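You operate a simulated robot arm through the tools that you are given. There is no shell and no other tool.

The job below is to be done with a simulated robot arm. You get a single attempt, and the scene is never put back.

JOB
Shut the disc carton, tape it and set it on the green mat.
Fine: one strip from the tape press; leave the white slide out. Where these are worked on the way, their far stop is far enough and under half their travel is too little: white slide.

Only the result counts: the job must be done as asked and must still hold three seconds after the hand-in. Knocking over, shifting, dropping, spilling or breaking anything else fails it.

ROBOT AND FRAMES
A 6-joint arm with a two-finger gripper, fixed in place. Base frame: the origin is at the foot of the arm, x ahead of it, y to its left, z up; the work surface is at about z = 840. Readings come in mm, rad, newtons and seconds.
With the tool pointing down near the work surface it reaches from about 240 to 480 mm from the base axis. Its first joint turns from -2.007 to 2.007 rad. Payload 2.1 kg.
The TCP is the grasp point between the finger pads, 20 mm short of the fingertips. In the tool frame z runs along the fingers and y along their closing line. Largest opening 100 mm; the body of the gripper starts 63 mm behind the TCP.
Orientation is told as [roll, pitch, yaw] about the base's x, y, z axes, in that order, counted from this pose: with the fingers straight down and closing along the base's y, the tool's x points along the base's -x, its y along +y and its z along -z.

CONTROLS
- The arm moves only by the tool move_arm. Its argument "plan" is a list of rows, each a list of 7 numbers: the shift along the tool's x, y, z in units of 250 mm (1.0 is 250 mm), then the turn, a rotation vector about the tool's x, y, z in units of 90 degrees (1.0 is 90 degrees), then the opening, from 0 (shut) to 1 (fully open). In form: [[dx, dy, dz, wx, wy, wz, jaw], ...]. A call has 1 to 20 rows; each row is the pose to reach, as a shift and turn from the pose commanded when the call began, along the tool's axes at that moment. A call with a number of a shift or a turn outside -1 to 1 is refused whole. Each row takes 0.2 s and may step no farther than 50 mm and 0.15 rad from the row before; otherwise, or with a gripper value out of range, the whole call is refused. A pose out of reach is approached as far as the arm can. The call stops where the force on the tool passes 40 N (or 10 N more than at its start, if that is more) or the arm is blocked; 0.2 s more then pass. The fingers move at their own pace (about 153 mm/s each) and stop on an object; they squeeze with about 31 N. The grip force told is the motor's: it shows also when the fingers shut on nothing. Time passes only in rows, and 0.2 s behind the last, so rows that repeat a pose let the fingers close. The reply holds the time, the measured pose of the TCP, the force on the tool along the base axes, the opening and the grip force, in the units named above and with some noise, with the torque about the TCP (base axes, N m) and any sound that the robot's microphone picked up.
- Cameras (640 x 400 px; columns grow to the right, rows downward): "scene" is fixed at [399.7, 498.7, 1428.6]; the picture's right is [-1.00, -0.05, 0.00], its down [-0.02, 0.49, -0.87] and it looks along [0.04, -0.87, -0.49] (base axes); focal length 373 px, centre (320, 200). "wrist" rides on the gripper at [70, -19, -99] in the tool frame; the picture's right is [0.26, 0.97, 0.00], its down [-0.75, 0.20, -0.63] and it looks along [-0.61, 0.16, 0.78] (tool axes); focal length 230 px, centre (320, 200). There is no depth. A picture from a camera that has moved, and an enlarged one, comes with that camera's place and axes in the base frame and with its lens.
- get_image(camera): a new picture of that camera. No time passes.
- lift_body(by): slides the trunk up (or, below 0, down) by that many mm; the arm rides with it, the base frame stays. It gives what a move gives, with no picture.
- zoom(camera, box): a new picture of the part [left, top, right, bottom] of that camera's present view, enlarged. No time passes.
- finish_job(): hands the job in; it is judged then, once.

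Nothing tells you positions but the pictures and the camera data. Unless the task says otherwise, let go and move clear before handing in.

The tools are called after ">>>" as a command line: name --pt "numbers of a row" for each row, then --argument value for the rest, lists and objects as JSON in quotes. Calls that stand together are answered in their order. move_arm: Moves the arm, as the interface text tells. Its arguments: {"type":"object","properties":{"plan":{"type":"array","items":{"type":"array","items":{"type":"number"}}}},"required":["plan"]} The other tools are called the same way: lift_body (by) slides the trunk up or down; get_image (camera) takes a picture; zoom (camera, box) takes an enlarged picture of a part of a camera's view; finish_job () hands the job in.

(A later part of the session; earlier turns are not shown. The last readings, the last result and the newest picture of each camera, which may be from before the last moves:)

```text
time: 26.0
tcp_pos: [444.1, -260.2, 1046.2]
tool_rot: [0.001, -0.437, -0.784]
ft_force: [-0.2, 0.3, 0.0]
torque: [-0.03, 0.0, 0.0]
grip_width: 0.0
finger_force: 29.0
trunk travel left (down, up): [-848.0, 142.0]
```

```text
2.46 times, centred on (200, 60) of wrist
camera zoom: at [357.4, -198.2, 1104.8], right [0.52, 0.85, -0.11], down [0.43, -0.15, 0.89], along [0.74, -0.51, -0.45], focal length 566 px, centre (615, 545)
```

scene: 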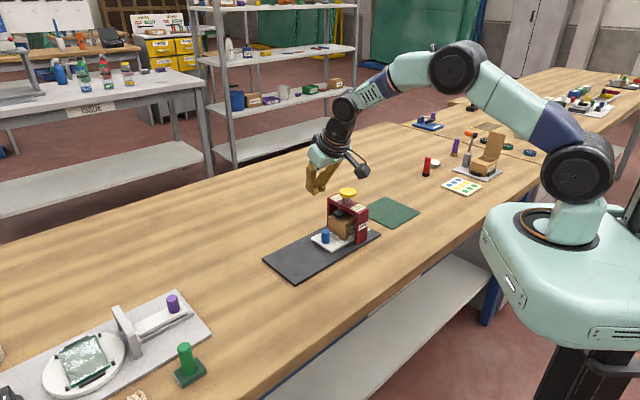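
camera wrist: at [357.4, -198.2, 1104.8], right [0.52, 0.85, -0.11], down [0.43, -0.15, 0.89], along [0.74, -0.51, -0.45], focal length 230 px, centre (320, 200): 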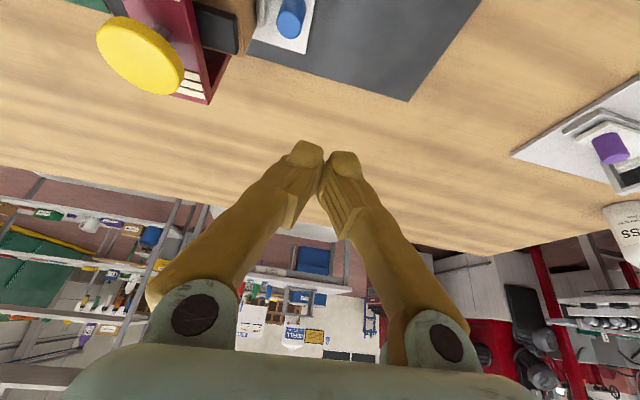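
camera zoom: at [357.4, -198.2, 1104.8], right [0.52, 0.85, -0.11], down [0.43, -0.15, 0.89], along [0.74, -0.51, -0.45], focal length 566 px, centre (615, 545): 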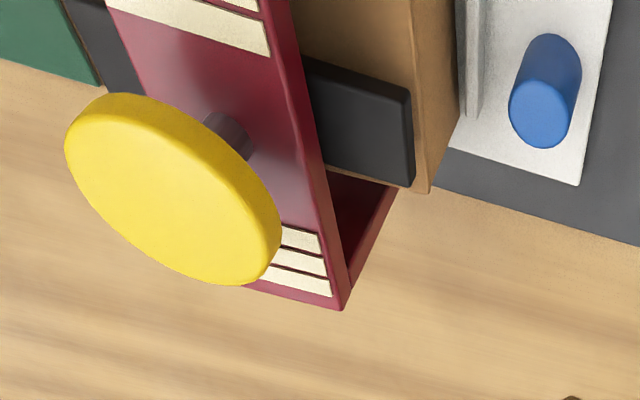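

The carton is level under the black platen. The yellow knob's top is at about (366,-353.5,975). I move the closed fingertips above it and descend to just short of contact.

>>> move_arm --pt "-0.01 -0.16 0.005 0 0 0 0" --pt "-0.02 -0.32 0.01 0 0 0 0" --pt "-0.0304 -0.484 0.0143 0 0 0 0" --pt "0.0036 -0.484 0.0867 0 0 0 0" --pt "0.0274 -0.484 0.1374 0 0 0 0" --pt "0.0274 -0.484 0.1374 0 0 0 0"

>>> zoom --camera "scene" --box '[290, 150, 410, 260]'

>>> get_image --camera "wrist"

```text
time: 27.4
tcp_pos: [364.7, -350.6, 1010.9]
tool_rot: [0.0, -0.436, -0.786]
ft_force: [-0.2, 0.3, -0.3]
torque: [-0.01, 0.0, -0.01]
grip_width: 0.0
finger_force: 29.3
trunk travel left (down, up): [-848.0, 142.0]
```

```text
3.64 times, centred on (350, 205) of scene
camera zoom: at [399.7, 498.7, 1428.6], right [-1.0, -0.05, 0.0], down [-0.02, 0.49, -0.87], along [0.04, -0.87, -0.49], focal length 1355 px, centre (211, 182)
```

zoom: 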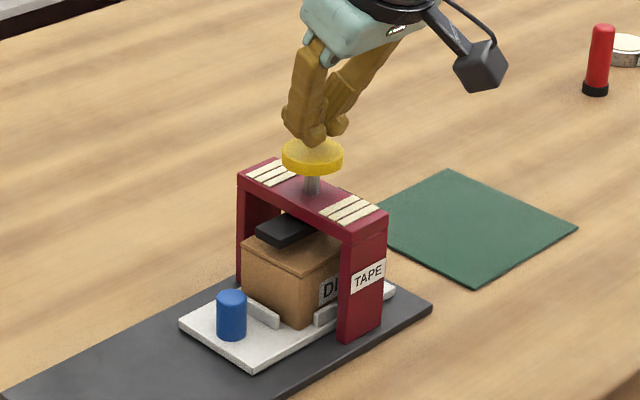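

```text
taken
camera wrist: at [278.4, -288.9, 1071.7], right [0.52, 0.85, -0.11], down [0.43, -0.15, 0.89], along [0.74, -0.51, -0.45], focal length 230 px, centre (320, 200)
```

wrist: 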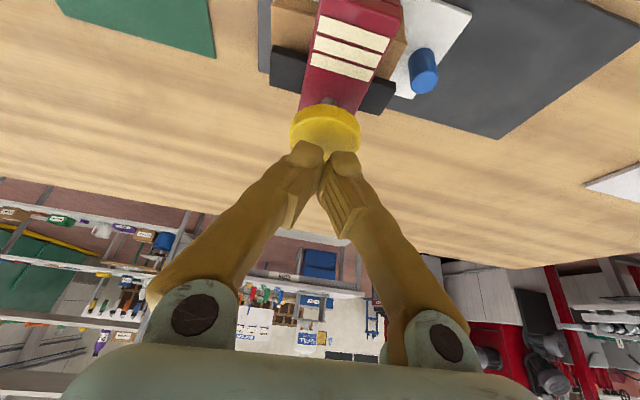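

The fingertips are centred on the yellow knob with about 13 mm to go. I press it straight down in one continuous stroke, watching force and sound.

>>> move_arm --pt "0.0068 0 0.0145 0 0 0 0" --pt "0.0136 0 0.029 0 0 0 0" --pt "0.0187 0 0.0398 0 0 0 0" --pt "0.0238 0 0.0507 0 0 0 0" --pt "0.0289 0 0.0615 0 0 0 0" --pt "0.034 0 0.0724 0 0 0 0" --pt "0.0391 0 0.0833 0 0 0 0" --pt "0.0442 0 0.0941 0 0 0 0" --pt "0.0493 0 0.105 0 0 0 0" --pt "0.0544 0 0.1158 0 0 0 0" --pt "0.0595 0 0.1267 0 0 0 0"

>>> zoom --camera "scene" --box '[290, 150, 410, 260]'

```text
time: 29.7
tcp_pos: [364.6, -351.4, 988.2]
tool_rot: [-0.001, -0.463, -0.785]
ft_force: [-1.5, 5.3, 19.1]
torque: [0.18, 0.09, -0.06]
grip_width: 5.8
finger_force: 29.4
trunk travel left (down, up): [-848.0, 142.0]
heard: click
stopped in row 11: the force on the tool passed its limit at 44 N (the readings are from after the stop); the commanded pose is now the measured one
```

```text
3.64 times, centred on (350, 205) of scene
camera zoom: at [399.7, 498.7, 1428.6], right [-1.0, -0.05, 0.0], down [-0.02, 0.49, -0.87], along [0.04, -0.87, -0.49], focal length 1355 px, centre (211, 182)
```

zoom: 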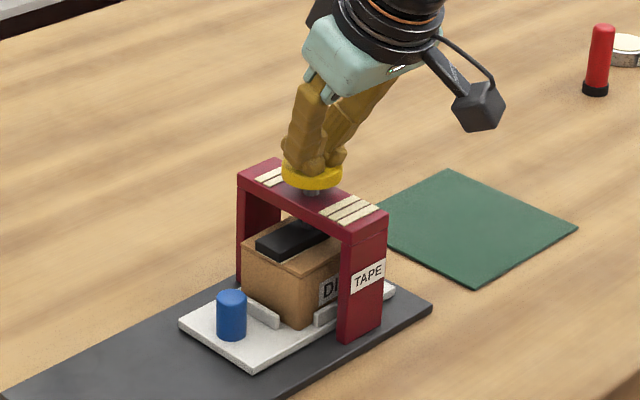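

I heard a click and the platen is down on the carton, so one strip should be on. I lift straight up and check.

>>> move_arm --pt "-0.0179 0 -0.0358 0 0.004 0 0" --pt "-0.0447 0 -0.0895 0 0.008 0 0" --pt "-0.0804 0 -0.1611 0 0.012 0 0" --pt "-0.1161 0 -0.2327 0 0.016 0 0"

>>> zoom --camera "scene" --box '[300, 180, 390, 260]'

>>> get_image --camera "wrist"

```text
time: 30.7
tcp_pos: [366.4, -353.6, 1044.4]
tool_rot: [0.0, -0.428, -0.785]
ft_force: [-0.3, 0.0, 0.2]
torque: [0.01, 0.03, 0.02]
grip_width: 0.0
finger_force: 29.5
trunk travel left (down, up): [-848.0, 142.0]
```

```text
5.00 times, centred on (345, 220) of scene
camera zoom: at [399.7, 498.7, 1428.6], right [-1.0, -0.05, 0.0], down [-0.02, 0.49, -0.87], along [0.04, -0.87, -0.49], focal length 1863 px, centre (195, 100)
```

zoom: 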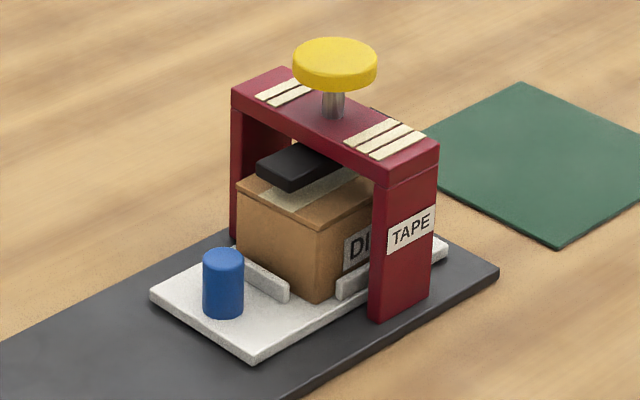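

```text
taken
camera wrist: at [280.6, -291.7, 1105.9], right [0.52, 0.85, -0.11], down [0.44, -0.16, 0.88], along [0.73, -0.51, -0.45], focal length 230 px, centre (320, 200)
```

wrist: 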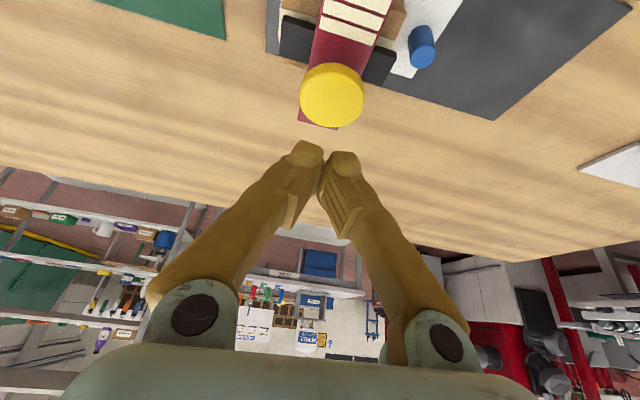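

One strip is gone from the rack and lies across the lid, and the platen has risen again. Next I refine the blue knob's position so I can pull the slide back out.

>>> zoom --camera "wrist" --box '[380, 0, 480, 100]'

>>> zoom --camera "scene" --box '[315, 205, 365, 255]'

```text
4.00 times, centred on (430, 50) of wrist
camera zoom: at [280.6, -291.7, 1105.9], right [0.52, 0.85, -0.11], down [0.44, -0.16, 0.88], along [0.73, -0.51, -0.45], focal length 920 px, centre (-120, 800)
```

zoom: 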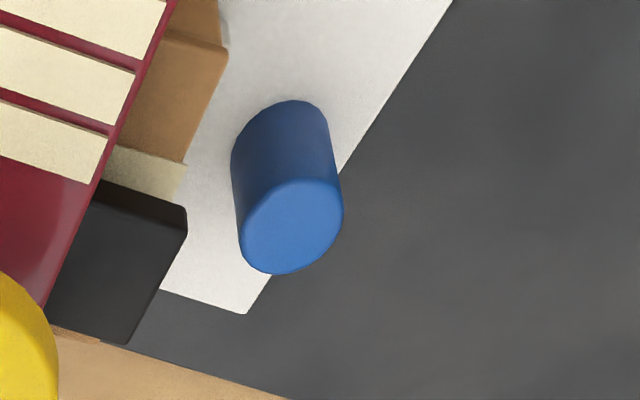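

```text
8.00 times, centred on (340, 230) of scene
camera zoom: at [399.7, 498.7, 1428.6], right [-1.0, -0.05, 0.0], down [-0.02, 0.49, -0.87], along [0.04, -0.87, -0.49], focal length 2981 px, centre (160, -40)
```

zoom: 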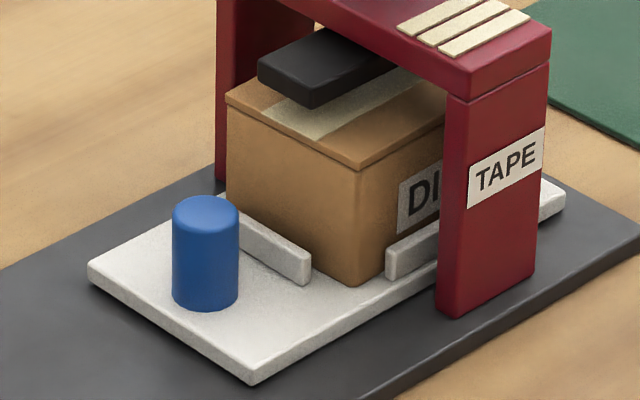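

The knob is now at about (423,-298), so the slide travelled roughly 129 mm. I'll open the jaw to 80 mm and hook the knob from the press side with one finger. First I move over and lower the trunk.

>>> move_arm --pt "0.009 0.14 -0.004 0 0 0 0.4" --pt "0.018 0.28 -0.008 0 0 0 0.8" --pt "0.0273 0.424 -0.0125 0 0 0 0.8" --pt "0.0273 0.424 -0.0125 0 0 0 0.8"

>>> lift_body --by -100

>>> get_image --camera "wrist"

>>> zoom --camera "scene" --box '[290, 160, 410, 260]'

```text
time: 31.7
tcp_pos: [438.7, -272.0, 1045.2]
tool_rot: [0.001, -0.429, -0.785]
ft_force: [1.1, -0.6, 0.7]
torque: [-0.01, 0.02, 0.0]
grip_width: 80.0
finger_force: 0.1
trunk travel left (down, up): [-848.0, 142.0]
```

```text
time: 33.1
tcp_pos: [438.7, -273.2, 946.1]
tool_rot: [-0.003, -0.429, -0.785]
ft_force: [-0.5, -0.1, 0.1]
torque: [0.01, -0.02, -0.02]
grip_width: 79.8
finger_force: 0.1
trunk travel left (down, up): [-748.0, 242.0]
```

```text
taken
camera wrist: at [352.8, -211.7, 1006.6], right [0.52, 0.85, -0.11], down [0.44, -0.16, 0.88], along [0.73, -0.51, -0.45], focal length 230 px, centre (320, 200)
```

wrist: 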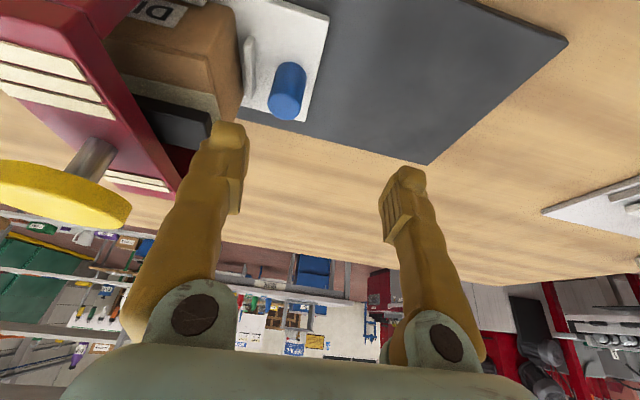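

```text
4.00 times, centred on (350, 210) of scene
camera zoom: at [399.7, 498.7, 1428.6], right [-1.0, -0.05, 0.0], down [-0.02, 0.49, -0.87], along [0.04, -0.87, -0.49], focal length 1490 px, centre (200, 160)
```

zoom: 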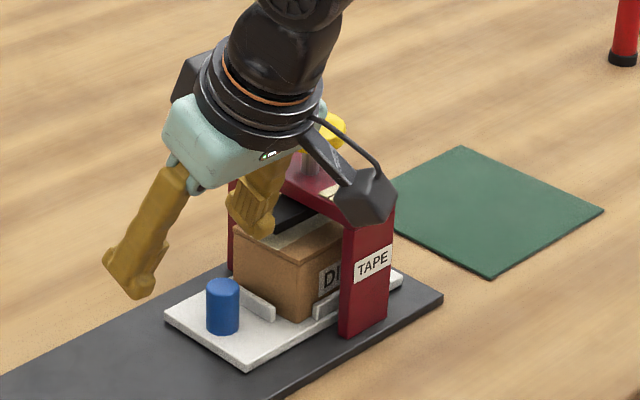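

>>> zoom --camera "wrist" --box '[170, 40, 330, 180]'

>>> zoom --camera "scene" --box '[315, 195, 375, 250]'

```text
2.86 times, centred on (250, 110) of wrist
camera zoom: at [352.8, -211.7, 1006.6], right [0.52, 0.85, -0.11], down [0.44, -0.16, 0.88], along [0.73, -0.51, -0.45], focal length 657 px, centre (520, 457)
```

zoom: 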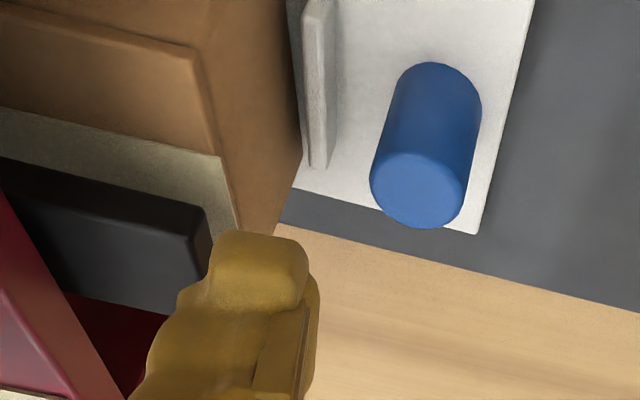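

```text
7.27 times, centred on (345, 222) of scene
camera zoom: at [399.7, 498.7, 1428.6], right [-1.0, -0.05, 0.0], down [-0.02, 0.49, -0.87], along [0.04, -0.87, -0.49], focal length 2710 px, centre (138, 36)
```

zoom: 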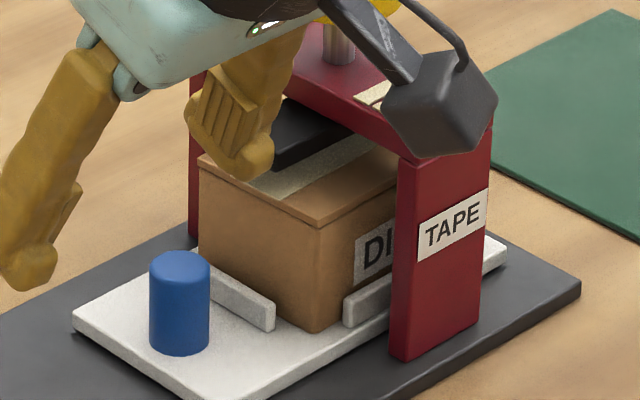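

The gap between knob and carton is about 25 mm and the left finger is nearly aligned with it. I shift 3.5 mm toward the carton and lower the finger into the gap.

>>> move_arm --pt "0 -0.014 0 0 0 0 0.8" --pt "0.02 -0.014 0.0436 0 0 0 0.8" --pt "0.04 -0.014 0.0873 0 0 0 0.8" --pt "0.06 -0.014 0.131 0 0 0 0.8" --pt "0.0749 -0.014 0.1636 0 0 0 0.8" --pt "0.0899 -0.014 0.1963 0 0 0 0.8"

>>> zoom --camera "wrist" --box '[150, 20, 350, 180]'

>>> zoom --camera "scene" --box '[300, 180, 380, 255]'

```text
time: 34.5
tcp_pos: [436.4, -275.8, 891.1]
tool_rot: [-0.002, -0.428, -0.785]
ft_force: [0.1, -0.1, -0.2]
torque: [0.04, 0.02, -0.01]
grip_width: 80.1
finger_force: 0.1
trunk travel left (down, up): [-748.0, 242.0]
```

```text
2.50 times, centred on (250, 100) of wrist
camera zoom: at [350.2, -214.5, 951.6], right [0.52, 0.85, -0.11], down [0.44, -0.16, 0.88], along [0.73, -0.51, -0.45], focal length 575 px, centre (495, 450)
```

zoom: 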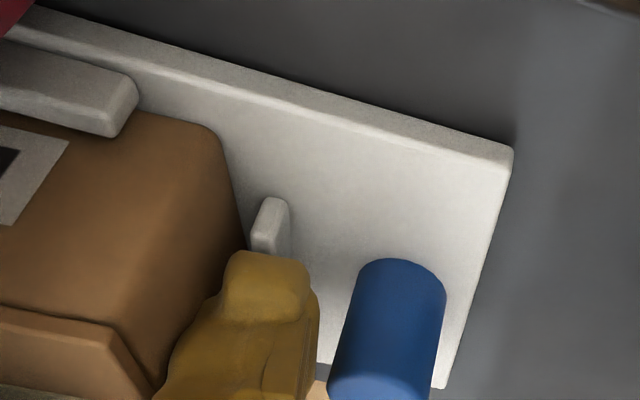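

```text
5.33 times, centred on (340, 218) of scene
camera zoom: at [399.7, 498.7, 1428.6], right [-1.0, -0.05, 0.0], down [-0.02, 0.49, -0.87], along [0.04, -0.87, -0.49], focal length 1987 px, centre (213, 107)
```

zoom: 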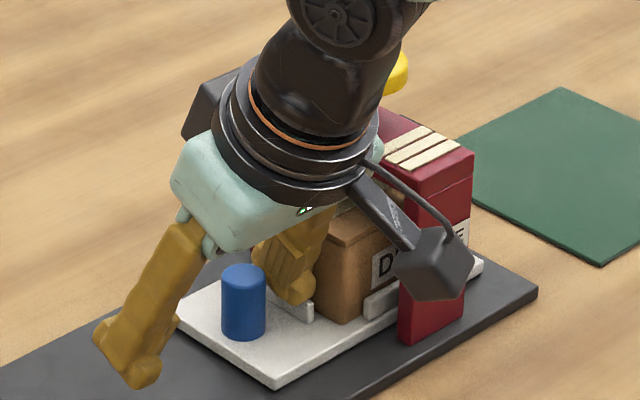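

The finger sits cleanly between the carton and the knob. I pull the slide out along its axis in gentle steps.

>>> move_arm --pt "0 0.02 0 0 0 0 0.8" --pt "0 0.05 0 0 0 0 0.8" --pt "0 0.08 0 0 0 0 0.8" --pt "0 0.11 0 0 0 0 0.8" --pt "0 0.14 0 0 0 0 0.8" --pt "0 0.17 0 0 0 0 0.8" --pt "0 0.2 0 0 0 0 0.8" --pt "0 0.23 0 0 0 0 0.8" --pt "0 0.26 0 0 0 0 0.8" --pt "0 0.29 0 0 0 0 0.8" --pt "0 0.32 0 0 0 0 0.8" --pt "0 0.35 0 0 0 0 0.8" --pt "0 0.38 0 0 0 0 0.8" --pt "0 0.41 0 0 0 0 0.8" --pt "0 0.44 0 0 0 0 0.8" --pt "0 0.46 0 0 0 0 0.8"

>>> zoom --camera "scene" --box '[260, 180, 380, 280]'

>>> get_image --camera "wrist"

```text
time: 37.9
tcp_pos: [517.3, -194.5, 890.6]
tool_rot: [-0.001, -0.427, -0.784]
ft_force: [-1.0, -0.6, -0.5]
torque: [-0.01, 0.03, 0.0]
grip_width: 80.7
finger_force: 0.7
trunk travel left (down, up): [-748.0, 242.0]
```

```text
4.00 times, centred on (320, 230) of scene
camera zoom: at [399.7, 498.7, 1428.6], right [-1.0, -0.05, 0.0], down [-0.02, 0.49, -0.87], along [0.04, -0.87, -0.49], focal length 1490 px, centre (320, 80)
```

zoom: 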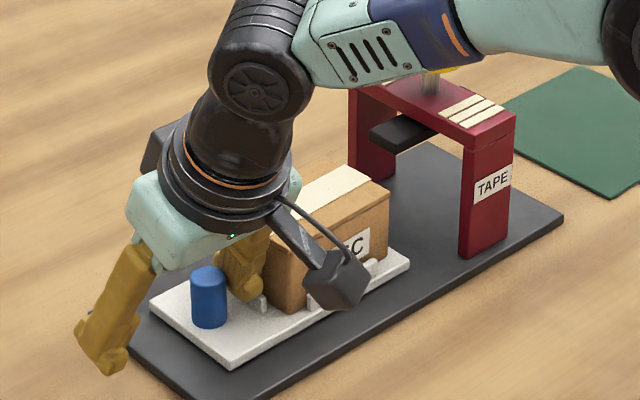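

```text
taken
camera wrist: at [431.2, -133.0, 952.3], right [0.52, 0.85, -0.11], down [0.44, -0.16, 0.88], along [0.73, -0.51, -0.45], focal length 230 px, centre (320, 200)
```

wrist: 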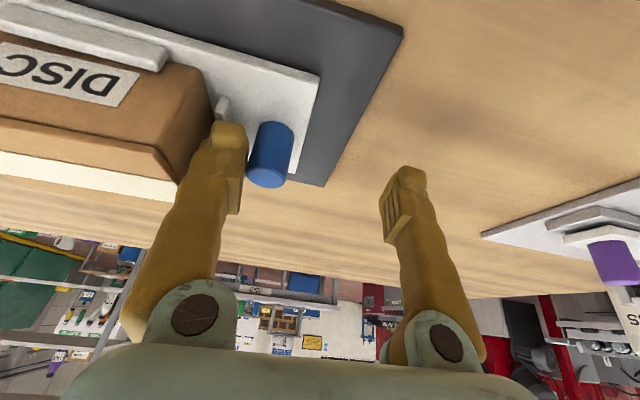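

The slide follows the finger with the taped carton sitting flat. I pull the last ~20 mm in small steps to its outer stop.

>>> move_arm --pt "0 0.016 0 0 0 0 0.8" --pt "0 0.032 0 0 0 0 0.8" --pt "0 0.048 0 0 0 0 0.8" --pt "0 0.06 0 0 0 0 0.8" --pt "0 0.068 0 0 0 0 0.8" --pt "0 0.076 0 0 0 0 0.8" --pt "0 0.084 0 0 0 0 0.8"

>>> zoom --camera "scene" --box '[260, 180, 380, 280]'

```text
time: 39.5
tcp_pos: [529.6, -179.7, 892.1]
tool_rot: [-0.003, -0.427, -0.784]
ft_force: [-2.0, -1.8, 0.4]
torque: [-0.07, -0.01, -0.03]
grip_width: 82.1
finger_force: 2.0
trunk travel left (down, up): [-748.0, 242.0]
```

```text
4.00 times, centred on (320, 230) of scene
camera zoom: at [399.7, 498.7, 1428.6], right [-1.0, -0.05, 0.0], down [-0.02, 0.49, -0.87], along [0.04, -0.87, -0.49], focal length 1490 px, centre (320, 80)
```

zoom: 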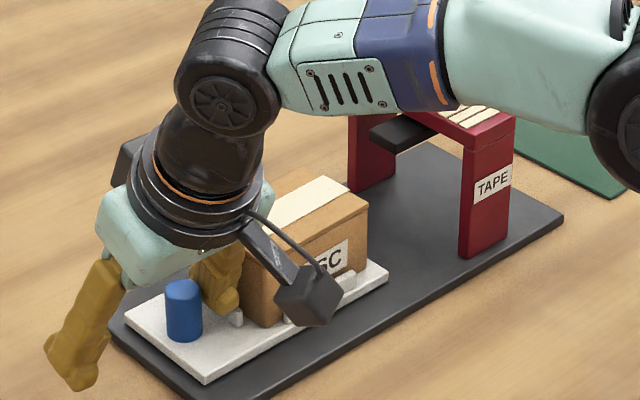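

The slide is back at its outer stop; the finger is yielding slightly against the knob. I release the contact, lift clear and measure the carton for the grasp.

>>> move_arm --pt "0 -0.018 0 0 0 0 0.8" --pt "-0.02 -0.018 -0.0436 0 0 0 0.8" --pt "-0.05 -0.018 -0.109 0 0 0 0.8" --pt "-0.09 -0.018 -0.1965 0 0 0 0.8" --pt "-0.125 -0.06 -0.272 0 0 0 1" --pt "-0.165 -0.15 -0.36 0 0 0 1"

>>> get_image --camera "wrist"

>>> zoom --camera "scene" --box '[260, 180, 380, 280]'

```text
time: 40.9
tcp_pos: [505.7, -207.4, 991.3]
tool_rot: [0.0, -0.427, -0.786]
ft_force: [1.0, 1.0, -0.1]
torque: [0.02, -0.02, 0.05]
grip_width: 99.8
finger_force: 0.0
trunk travel left (down, up): [-748.0, 242.0]
```

```text
taken
camera wrist: at [419.4, -146.2, 1052.1], right [0.52, 0.85, -0.11], down [0.44, -0.16, 0.88], along [0.73, -0.51, -0.45], focal length 230 px, centre (320, 200)
```

wrist: 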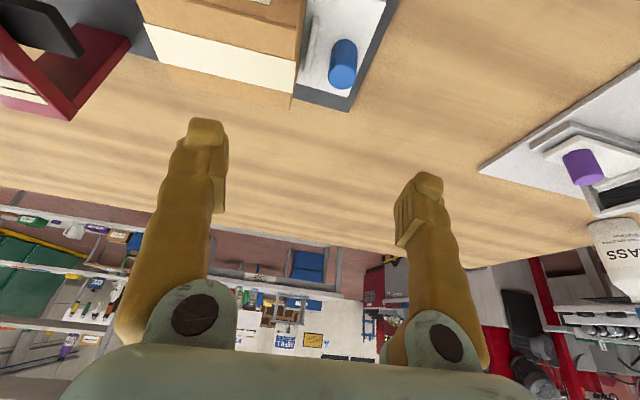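

```text
4.00 times, centred on (320, 230) of scene
camera zoom: at [399.7, 498.7, 1428.6], right [-1.0, -0.05, 0.0], down [-0.02, 0.49, -0.87], along [0.04, -0.87, -0.49], focal length 1490 px, centre (320, 80)
```

zoom: 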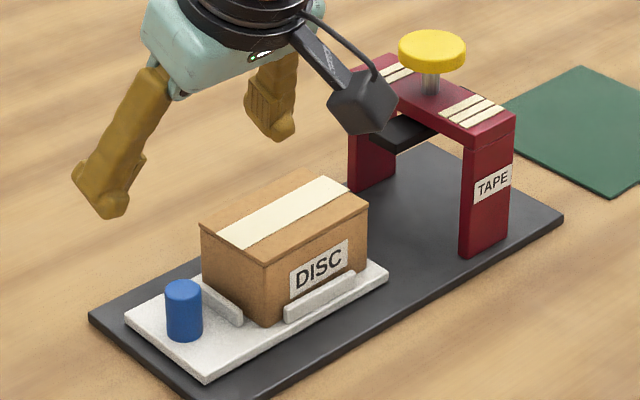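

The slide is out and the taped carton is sitting level on it. I retract a little to get a full wrist view of the carton and measure it.

>>> move_arm --pt "0.0728 -0.0933 -0.0331 0 0 0 1" --pt "0.1456 -0.1867 -0.0663 0 0 0 1" --pt "0.2184 -0.28 -0.0994 0 0 0 1"

>>> get_image --camera "wrist"

>>> zoom --camera "scene" --box '[275, 210, 345, 275]'

```text
time: 41.7
tcp_pos: [412.6, -214.5, 990.9]
tool_rot: [0.0, -0.429, -0.785]
ft_force: [-0.5, 1.1, -0.2]
torque: [0.02, 0.0, -0.04]
grip_width: 100.1
finger_force: 0.0
trunk travel left (down, up): [-748.0, 242.0]
```

```text
taken
camera wrist: at [327.1, -153.6, 1050.8], right [0.52, 0.85, -0.11], down [0.44, -0.16, 0.89], along [0.73, -0.51, -0.45], focal length 230 px, centre (320, 200)
```

wrist: 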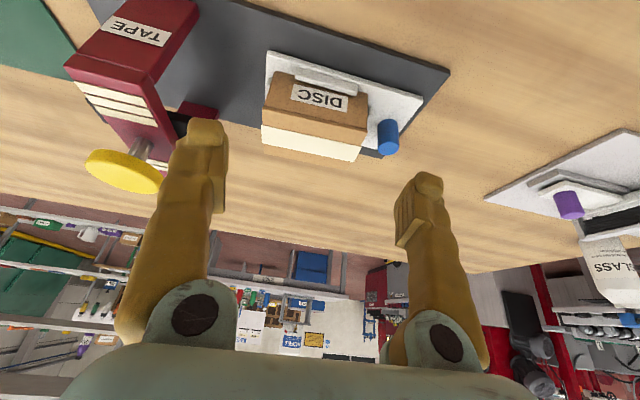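

```text
6.15 times, centred on (310, 242) of scene
camera zoom: at [399.7, 498.7, 1428.6], right [-1.0, -0.05, 0.0], down [-0.02, 0.49, -0.87], along [0.04, -0.87, -0.49], focal length 2293 px, centre (382, -62)
```

zoom: 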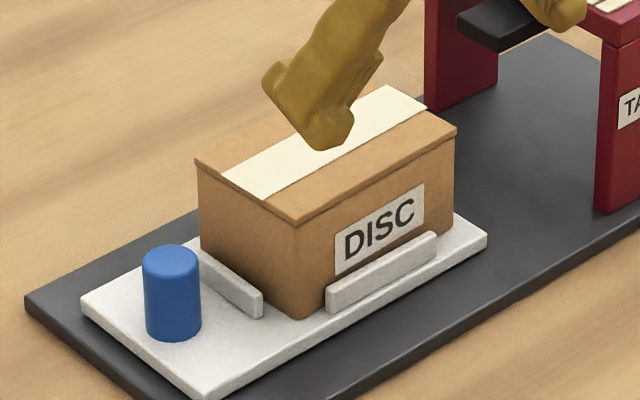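

>>> zoom --camera "wrist" --box '[230, 30, 430, 180]'

```text
2.67 times, centred on (330, 105) of wrist
camera zoom: at [327.1, -153.6, 1050.8], right [0.52, 0.85, -0.11], down [0.44, -0.16, 0.89], along [0.73, -0.51, -0.45], focal length 614 px, centre (293, 453)
```

zoom: 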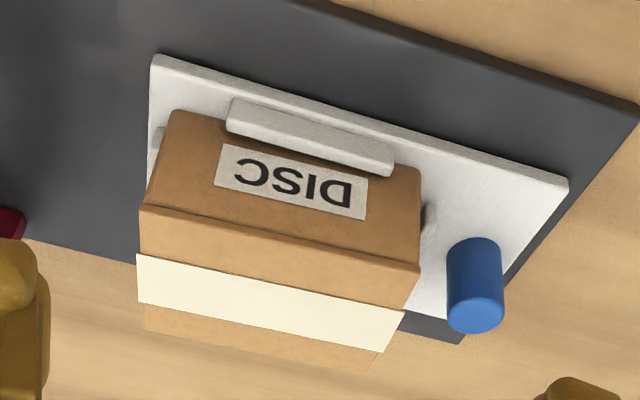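

The carton lid spans about u 94–183, is level at z≈907, and is turned roughly 2.5° from the slide. I align the jaw to it, fully open, and come down to just above lid height to check finger clearance.

>>> move_arm --pt "-0.0759 -0.0016 0.0347 -0.0053 0 -0.0116 1" --pt "-0.1517 -0.0032 0.0695 -0.0106 0 -0.0232 1" --pt "-0.2276 -0.0048 0.1042 -0.0106 0 -0.0232 1" --pt "-0.1943 -0.0048 0.1769 -0.0106 0 -0.0232 1" --pt "-0.161 -0.0048 0.2497 -0.0106 0 -0.0232 1" --pt "-0.1361 -0.0048 0.3042 -0.0106 0 -0.0232 1" --pt "-0.1361 -0.0048 0.3042 -0.0106 0 -0.0232 1"

>>> get_image --camera "wrist"

>>> zoom --camera "scene" --box '[260, 180, 370, 280]'

```text
time: 43.3
tcp_pos: [459.9, -256.7, 935.7]
tool_rot: [-0.001, -0.426, -0.745]
ft_force: [0.7, -0.4, 0.3]
torque: [0.02, 0.0, 0.0]
grip_width: 100.2
finger_force: 0.1
trunk travel left (down, up): [-748.0, 242.0]
```

```text
taken
camera wrist: at [370.9, -199.7, 997.2], right [0.48, 0.87, -0.11], down [0.45, -0.14, 0.88], along [0.75, -0.48, -0.45], focal length 230 px, centre (320, 200)
```

wrist: 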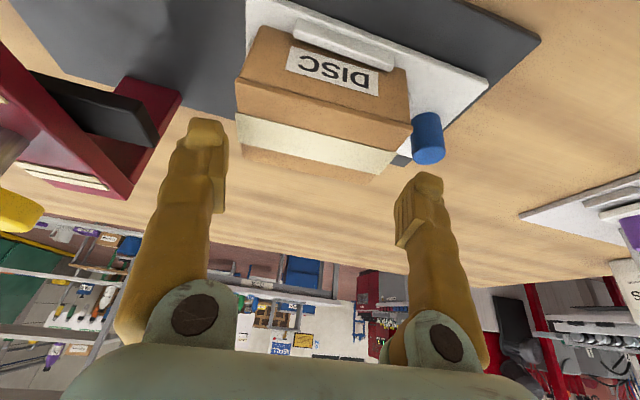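

```text
4.00 times, centred on (315, 230) of scene
camera zoom: at [399.7, 498.7, 1428.6], right [-1.0, -0.05, 0.0], down [-0.02, 0.49, -0.87], along [0.04, -0.87, -0.49], focal length 1490 px, centre (340, 80)
```

zoom: 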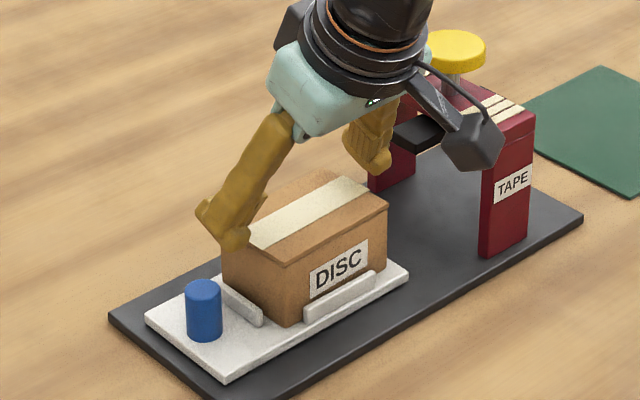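

The measured u is about 5 mm off what I expected. I'll take a settled reading before descending.

>>> move_arm --pt "0 0 0 0 0 0 1" --pt "0 0 0 0 0 0 1"

>>> zoom --camera "wrist" --box '[170, 0, 470, 250]'

```text
time: 43.9
tcp_pos: [459.6, -256.6, 935.8]
tool_rot: [-0.002, -0.427, -0.747]
ft_force: [-0.4, -0.3, 0.2]
torque: [-0.02, 0.02, -0.03]
grip_width: 99.8
finger_force: 0.1
trunk travel left (down, up): [-748.0, 242.0]
```

```text
1.60 times, centred on (320, 125) of wrist
camera zoom: at [371.0, -199.8, 997.4], right [0.48, 0.87, -0.11], down [0.45, -0.14, 0.88], along [0.75, -0.48, -0.45], focal length 368 px, centre (320, 320)
```

zoom: 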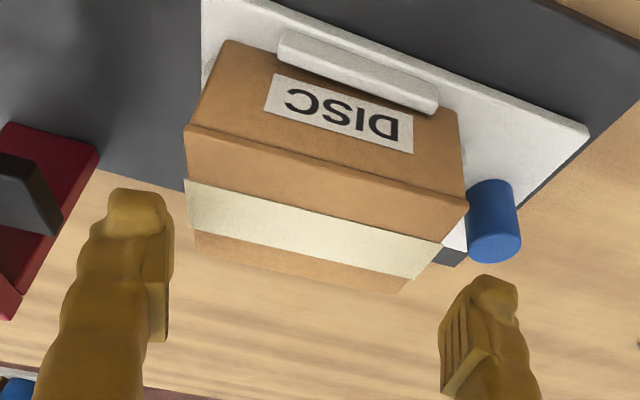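

The view shows the jaw centre is 4 mm too far toward the knob. I correct that and descend 20 mm so the fingertips pass the lid edge, then check.

>>> move_arm --pt "0 -0.0168 0 0 0 0 1" --pt "0 -0.0168 0 0 0 0 1" --pt "0.0083 -0.0168 0.0182 0 0 0 1" --pt "0.0166 -0.0168 0.0364 0 0 0 1" --pt "0.0248 -0.0168 0.0546 0 0 0 1" --pt "0.0331 -0.0168 0.0728 0 0 0 1"

>>> zoom --camera "wrist" --box '[170, 0, 470, 250]'

>>> zoom --camera "scene" --box '[275, 195, 355, 275]'

```text
time: 45.3
tcp_pos: [455.8, -260.9, 915.2]
tool_rot: [-0.001, -0.427, -0.745]
ft_force: [-0.6, -0.2, -0.3]
torque: [-0.02, 0.0, 0.02]
grip_width: 100.2
finger_force: 0.1
trunk travel left (down, up): [-748.0, 242.0]
```

```text
1.60 times, centred on (320, 125) of wrist
camera zoom: at [367.2, -203.7, 976.1], right [0.48, 0.87, -0.11], down [0.45, -0.14, 0.88], along [0.75, -0.48, -0.45], focal length 368 px, centre (320, 320)
```

zoom: 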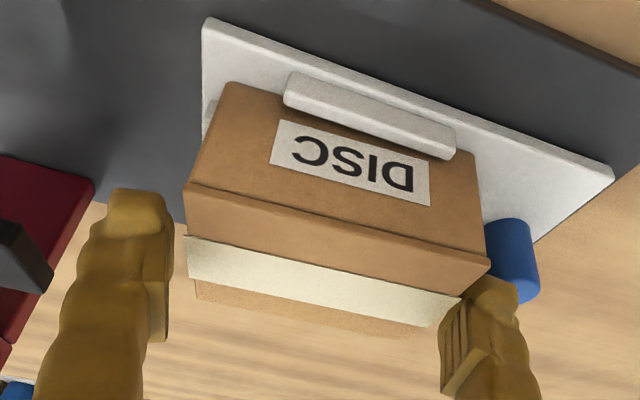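

```text
5.00 times, centred on (315, 235) of scene
camera zoom: at [399.7, 498.7, 1428.6], right [-1.0, -0.05, 0.0], down [-0.02, 0.49, -0.87], along [0.04, -0.87, -0.49], focal length 1863 px, centre (345, 25)
```

zoom: 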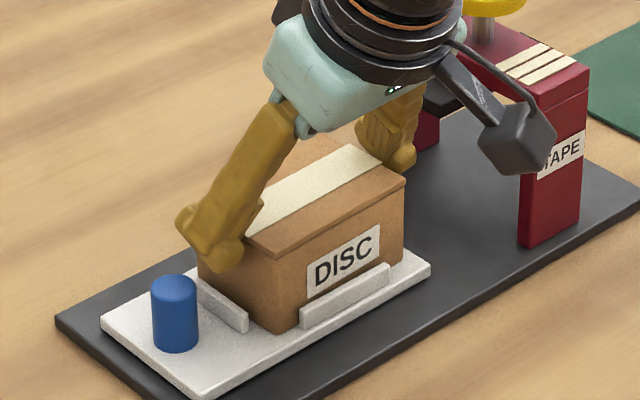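

There is no contact and both fingers straddle the carton ends. I descend the last 22 mm, staying above the slide lips, then close the jaw.

>>> move_arm --pt "0.0091 0.005 0.02 0 0 0 1" --pt "0.0182 0.005 0.04 0 0 0 1" --pt "0.0273 0.005 0.06 0 0 0 1" --pt "0.0364 0.005 0.0801 0 0 0 1" --pt "0.0364 0.005 0.0801 0 0 0 1"

>>> zoom --camera "wrist" --box '[170, 0, 470, 250]'

>>> zoom --camera "scene" --box '[275, 195, 355, 275]'

```text
time: 46.5
tcp_pos: [454.4, -258.2, 897.5]
tool_rot: [0.002, -0.44, -0.745]
ft_force: [6.2, -4.2, 32.8]
torque: [0.3, 0.35, -0.08]
grip_width: 100.5
finger_force: 0.1
trunk travel left (down, up): [-748.0, 242.0]
```

```text
1.60 times, centred on (320, 125) of wrist
camera zoom: at [365.9, -201.3, 956.6], right [0.48, 0.87, -0.11], down [0.44, -0.13, 0.89], along [0.76, -0.48, -0.44], focal length 368 px, centre (320, 320)
```

zoom: 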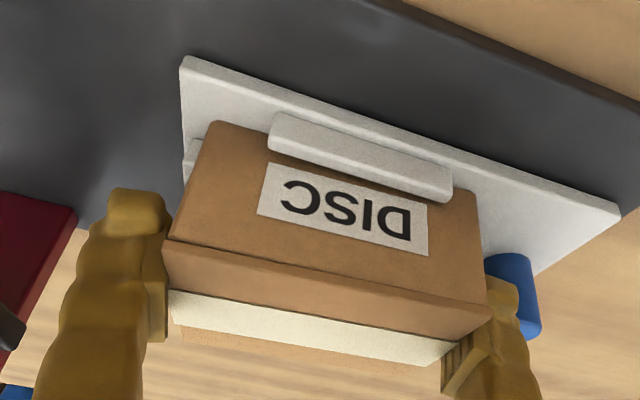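

```text
5.00 times, centred on (315, 235) of scene
camera zoom: at [399.7, 498.7, 1428.6], right [-1.0, -0.05, 0.0], down [-0.02, 0.49, -0.87], along [0.04, -0.87, -0.49], focal length 1863 px, centre (345, 25)
```

zoom: 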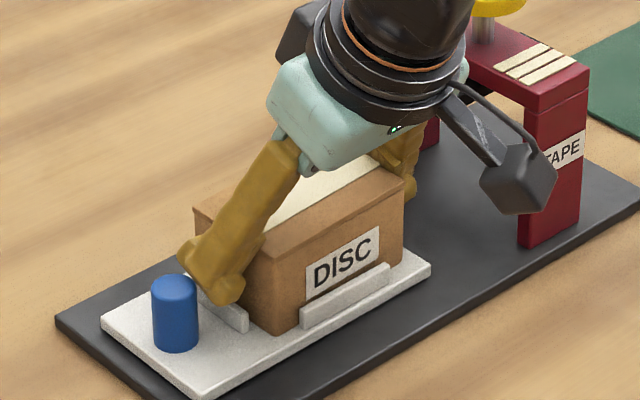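

There's 33 N of upward force, so something is touching. I back up 8 mm right away and look closely at where the fingers meet.

>>> move_arm --pt "-0.0066 0 -0.0146 0 0 0 1" --pt "-0.0132 0 -0.0291 0 0 0 1" --pt "-0.0132 0 -0.0291 0 0 0 1"

>>> zoom --camera "wrist" --box '[180, 70, 300, 200]'

>>> zoom --camera "wrist" --box '[360, 110, 460, 220]'

>>> zoom --camera "scene" --box '[290, 205, 350, 265]'

```text
time: 47.3
tcp_pos: [454.3, -258.6, 899.9]
tool_rot: [-0.004, -0.423, -0.745]
ft_force: [-0.2, 0.3, -0.2]
torque: [0.02, 0.0, 0.03]
grip_width: 100.4
finger_force: 0.1
trunk travel left (down, up): [-748.0, 242.0]
```

```text
3.08 times, centred on (240, 135) of wrist
camera zoom: at [366.1, -201.7, 961.5], right [0.48, 0.87, -0.11], down [0.45, -0.14, 0.88], along [0.75, -0.47, -0.46], focal length 708 px, centre (566, 400)
```

zoom: 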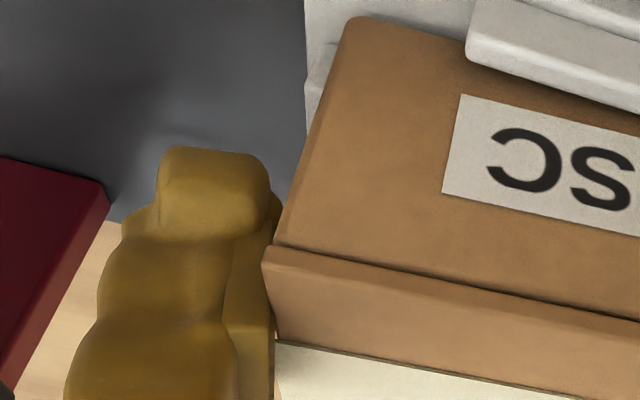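

```text
3.64 times, centred on (410, 165) of wrist
camera zoom: at [366.1, -201.7, 961.5], right [0.48, 0.87, -0.11], down [0.45, -0.14, 0.88], along [0.75, -0.47, -0.46], focal length 837 px, centre (-7, 327)
```

zoom: 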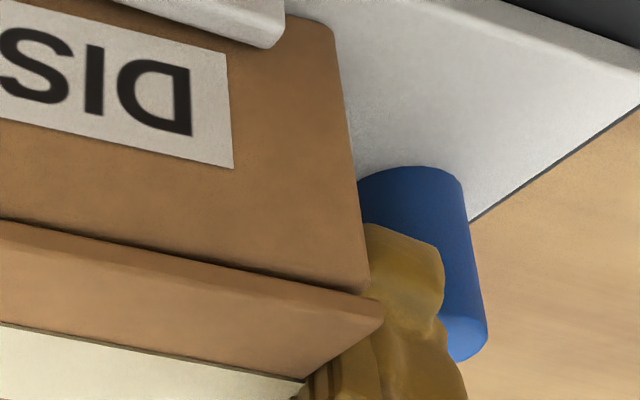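

```text
6.67 times, centred on (320, 235) of scene
camera zoom: at [399.7, 498.7, 1428.6], right [-1.0, -0.05, 0.0], down [-0.02, 0.49, -0.87], along [0.04, -0.87, -0.49], focal length 2484 px, centre (320, -33)
```

zoom: 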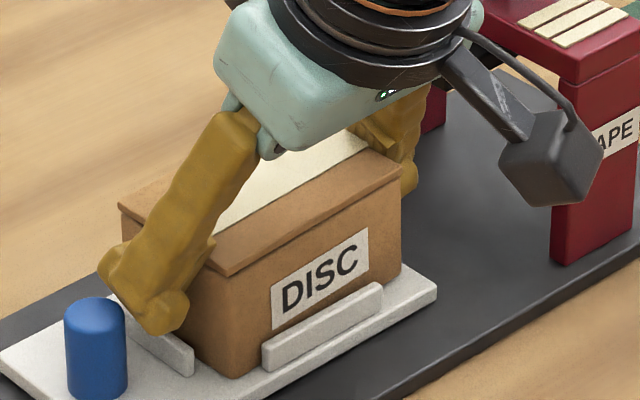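

Nothing touches here at TCP z≈900. The wide-open fingers splay outward, so their inner faces reach the lid ends if I go deeper. This depth already overlaps the carton sides by 25–30 mm and is centred, so I close the jaw here.

>>> move_arm --pt "0 0 0 0 0 0 0.9" --pt "0 0 0 0 0 0 0.8" --pt "0 0 0 0 0 0 0.6" --pt "0 0 0 0 0 0 0.5"

>>> zoom --camera "wrist" --box '[170, 0, 470, 250]'

>>> zoom --camera "scene" --box '[275, 195, 355, 275]'

```text
time: 48.3
tcp_pos: [454.3, -260.9, 901.5]
tool_rot: [-0.003, -0.426, -0.746]
ft_force: [0.4, -0.1, 0.8]
torque: [-0.01, -0.05, 0.01]
grip_width: 97.8
finger_force: 31.3
trunk travel left (down, up): [-748.0, 242.0]
```

```text
1.60 times, centred on (320, 125) of wrist
camera zoom: at [367.0, -202.2, 962.5], right [0.48, 0.87, -0.11], down [0.45, -0.14, 0.88], along [0.75, -0.48, -0.45], focal length 368 px, centre (320, 320)
```

zoom: 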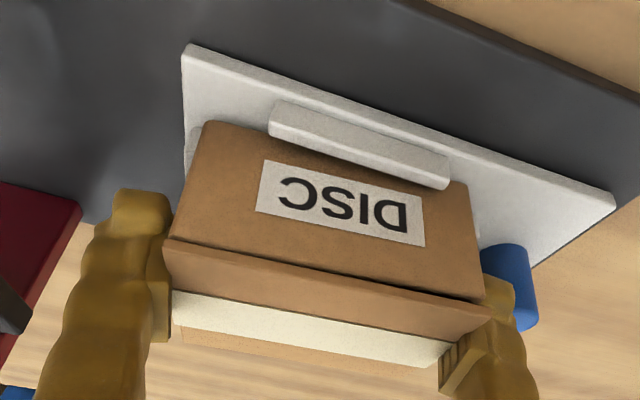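

```text
5.00 times, centred on (315, 235) of scene
camera zoom: at [399.7, 498.7, 1428.6], right [-1.0, -0.05, 0.0], down [-0.02, 0.49, -0.87], along [0.04, -0.87, -0.49], focal length 1863 px, centre (345, 25)
```

zoom: 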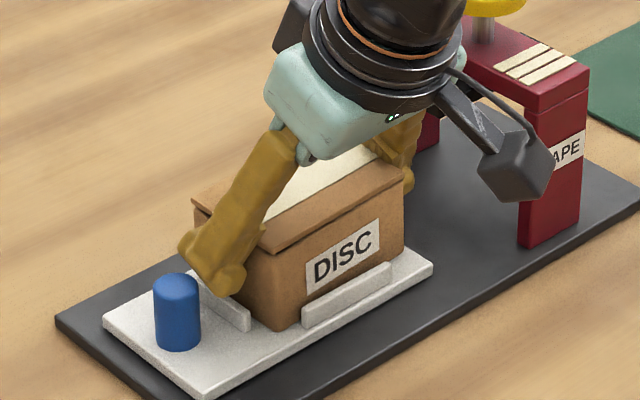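

The jaw reads 97.8 mm with 31 N, so it is gripping only near the lid's top edges. I'll look closely for lid gap or tilt before deciding whether to lift.

>>> zoom --camera "scene" --box '[295, 215, 345, 265]'

>>> zoom --camera "wrist" --box '[230, 60, 430, 190]'

```text
8.00 times, centred on (320, 240) of scene
camera zoom: at [399.7, 498.7, 1428.6], right [-1.0, -0.05, 0.0], down [-0.02, 0.49, -0.87], along [0.04, -0.87, -0.49], focal length 2981 px, centre (320, -120)
```

zoom: 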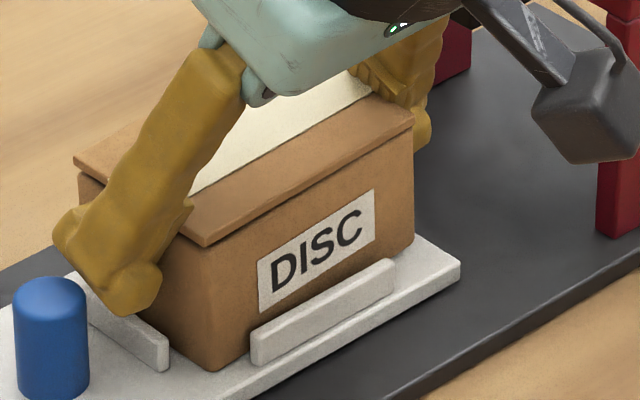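

```text
3.08 times, centred on (330, 125) of wrist
camera zoom: at [367.0, -202.2, 962.5], right [0.48, 0.87, -0.11], down [0.45, -0.14, 0.88], along [0.75, -0.48, -0.45], focal length 708 px, centre (289, 431)
```

zoom: 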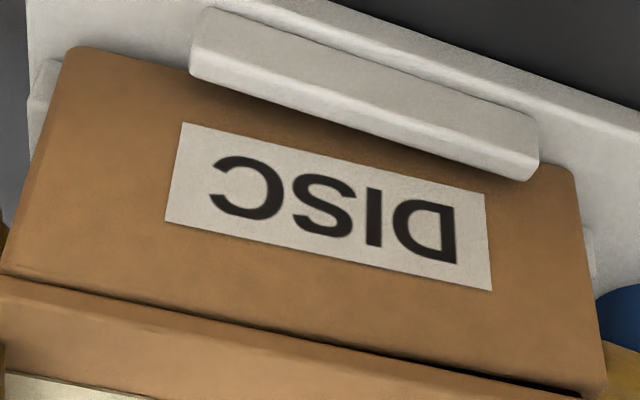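

The lid is still down on the box and the carton sits straight. I try a careful 6 mm lift to see whether the grip holds.

>>> move_arm --pt "-0.0033 0 -0.0073 0 0 0 0.3" --pt "-0.0066 0 -0.0146 0 0 0 0.3" --pt "-0.0099 0 -0.0219 0 0 0 0.3" --pt "-0.0099 0 -0.0219 0 0 0 0.3"

>>> zoom --camera "scene" --box '[285, 205, 345, 265]'

>>> zoom --camera "wrist" --box '[170, 0, 470, 250]'

```text
time: 49.3
tcp_pos: [456.2, -260.6, 908.2]
tool_rot: [-0.002, -0.428, -0.744]
ft_force: [0.0, 0.2, 0.3]
torque: [0.05, 0.0, 0.01]
grip_width: 97.5
finger_force: 31.4
trunk travel left (down, up): [-748.0, 242.0]
```

```text
6.67 times, centred on (315, 235) of scene
camera zoom: at [399.7, 498.7, 1428.6], right [-1.0, -0.05, 0.0], down [-0.02, 0.49, -0.87], along [0.04, -0.87, -0.49], focal length 2484 px, centre (353, -33)
```

zoom: 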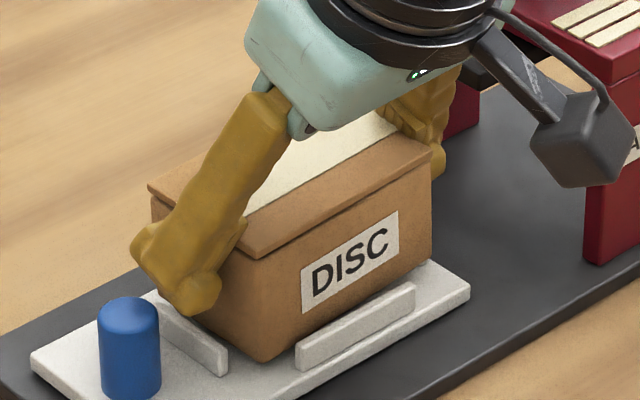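

```text
1.60 times, centred on (320, 125) of wrist
camera zoom: at [367.0, -202.8, 968.3], right [0.48, 0.87, -0.11], down [0.45, -0.14, 0.88], along [0.75, -0.48, -0.45], focal length 368 px, centre (320, 320)
```

zoom: 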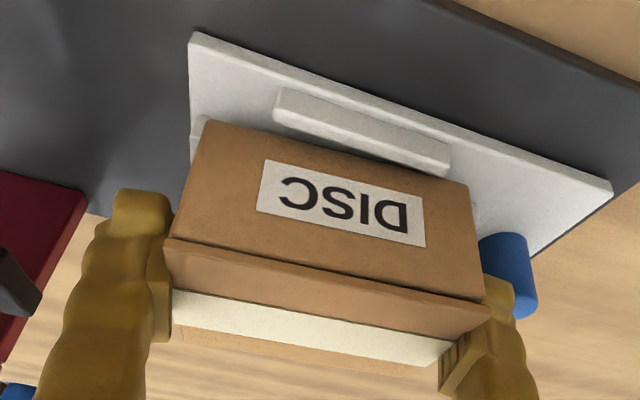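

The carton moves with the gripper and is clear of the slide floor. I lift it slowly higher, keeping an eye on it.

>>> move_arm --pt "-0.0099 0 -0.0218 0 0 0 0.3" --pt "-0.0249 0 -0.0546 0 0 0 0.3" --pt "-0.0414 0 -0.091 0 0 0 0.3" --pt "-0.058 0 -0.1274 0 0 0 0.3" --pt "-0.0745 0 -0.1638 0 0 0 0.3" --pt "-0.0911 0 -0.2002 0 0 0 0.3" --pt "-0.0994 0 -0.2184 0 0 0 0.3"

>>> zoom --camera "scene" --box '[265, 170, 375, 280]'

>>> zoom --camera "wrist" --box '[170, 0, 470, 250]'

```text
time: 50.9
tcp_pos: [456.3, -260.4, 967.5]
tool_rot: [0.0, -0.428, -0.746]
ft_force: [-0.8, 0.8, -1.2]
torque: [0.02, 0.0, -0.02]
grip_width: 97.4
finger_force: 30.9
trunk travel left (down, up): [-748.0, 242.0]
```

```text
3.64 times, centred on (320, 225) of scene
camera zoom: at [399.7, 498.7, 1428.6], right [-1.0, -0.05, 0.0], down [-0.02, 0.49, -0.87], along [0.04, -0.87, -0.49], focal length 1355 px, centre (320, 109)
```

zoom: 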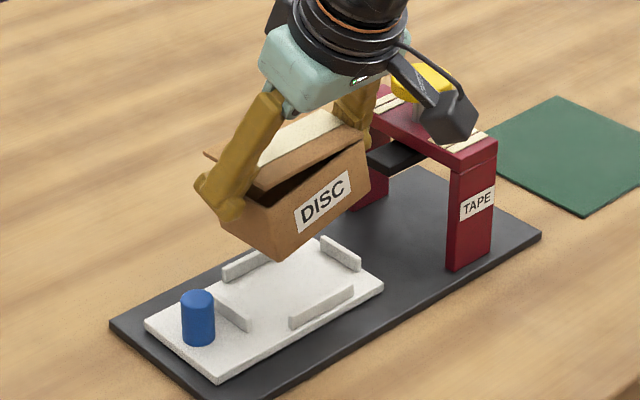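

```text
1.60 times, centred on (320, 125) of wrist
camera zoom: at [367.4, -203.3, 1028.3], right [0.48, 0.87, -0.11], down [0.45, -0.14, 0.88], along [0.75, -0.48, -0.45], focal length 368 px, centre (320, 320)
```

zoom: 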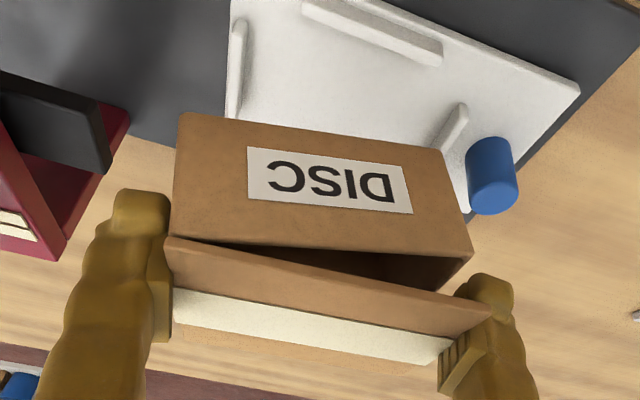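

Gripping by the lid edges has let the box body swing open by about 13° under the lid. I'll check whether it is still changing before choosing how to recover.

>>> move_arm --pt "0 0 0 0 0 0 0.3" --pt "0 0 0 0 0 0 0.3"

>>> zoom --camera "scene" --box '[280, 190, 350, 260]'

>>> zoom --camera "wrist" --box '[200, 50, 440, 240]'

```text
time: 51.5
tcp_pos: [456.3, -261.1, 967.1]
tool_rot: [-0.001, -0.429, -0.747]
ft_force: [-0.4, 0.4, -0.2]
torque: [0.0, 0.01, 0.02]
grip_width: 97.1
finger_force: 30.8
trunk travel left (down, up): [-748.0, 242.0]
```

```text
5.71 times, centred on (315, 225) of scene
camera zoom: at [399.7, 498.7, 1428.6], right [-1.0, -0.05, 0.0], down [-0.02, 0.49, -0.87], along [0.04, -0.87, -0.49], focal length 2129 px, centre (349, 57)
```

zoom: 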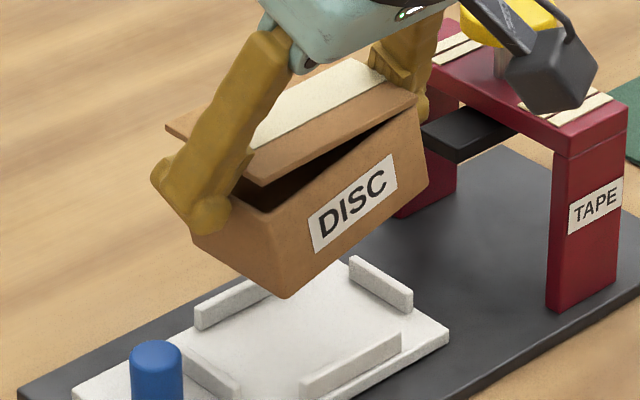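

```text
2.11 times, centred on (320, 145) of wrist
camera zoom: at [367.4, -203.3, 1028.1], right [0.48, 0.87, -0.11], down [0.45, -0.14, 0.88], along [0.75, -0.48, -0.45], focal length 484 px, centre (320, 316)
```

zoom: 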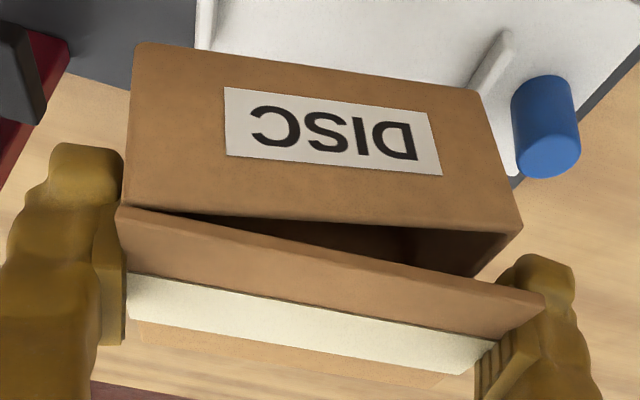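

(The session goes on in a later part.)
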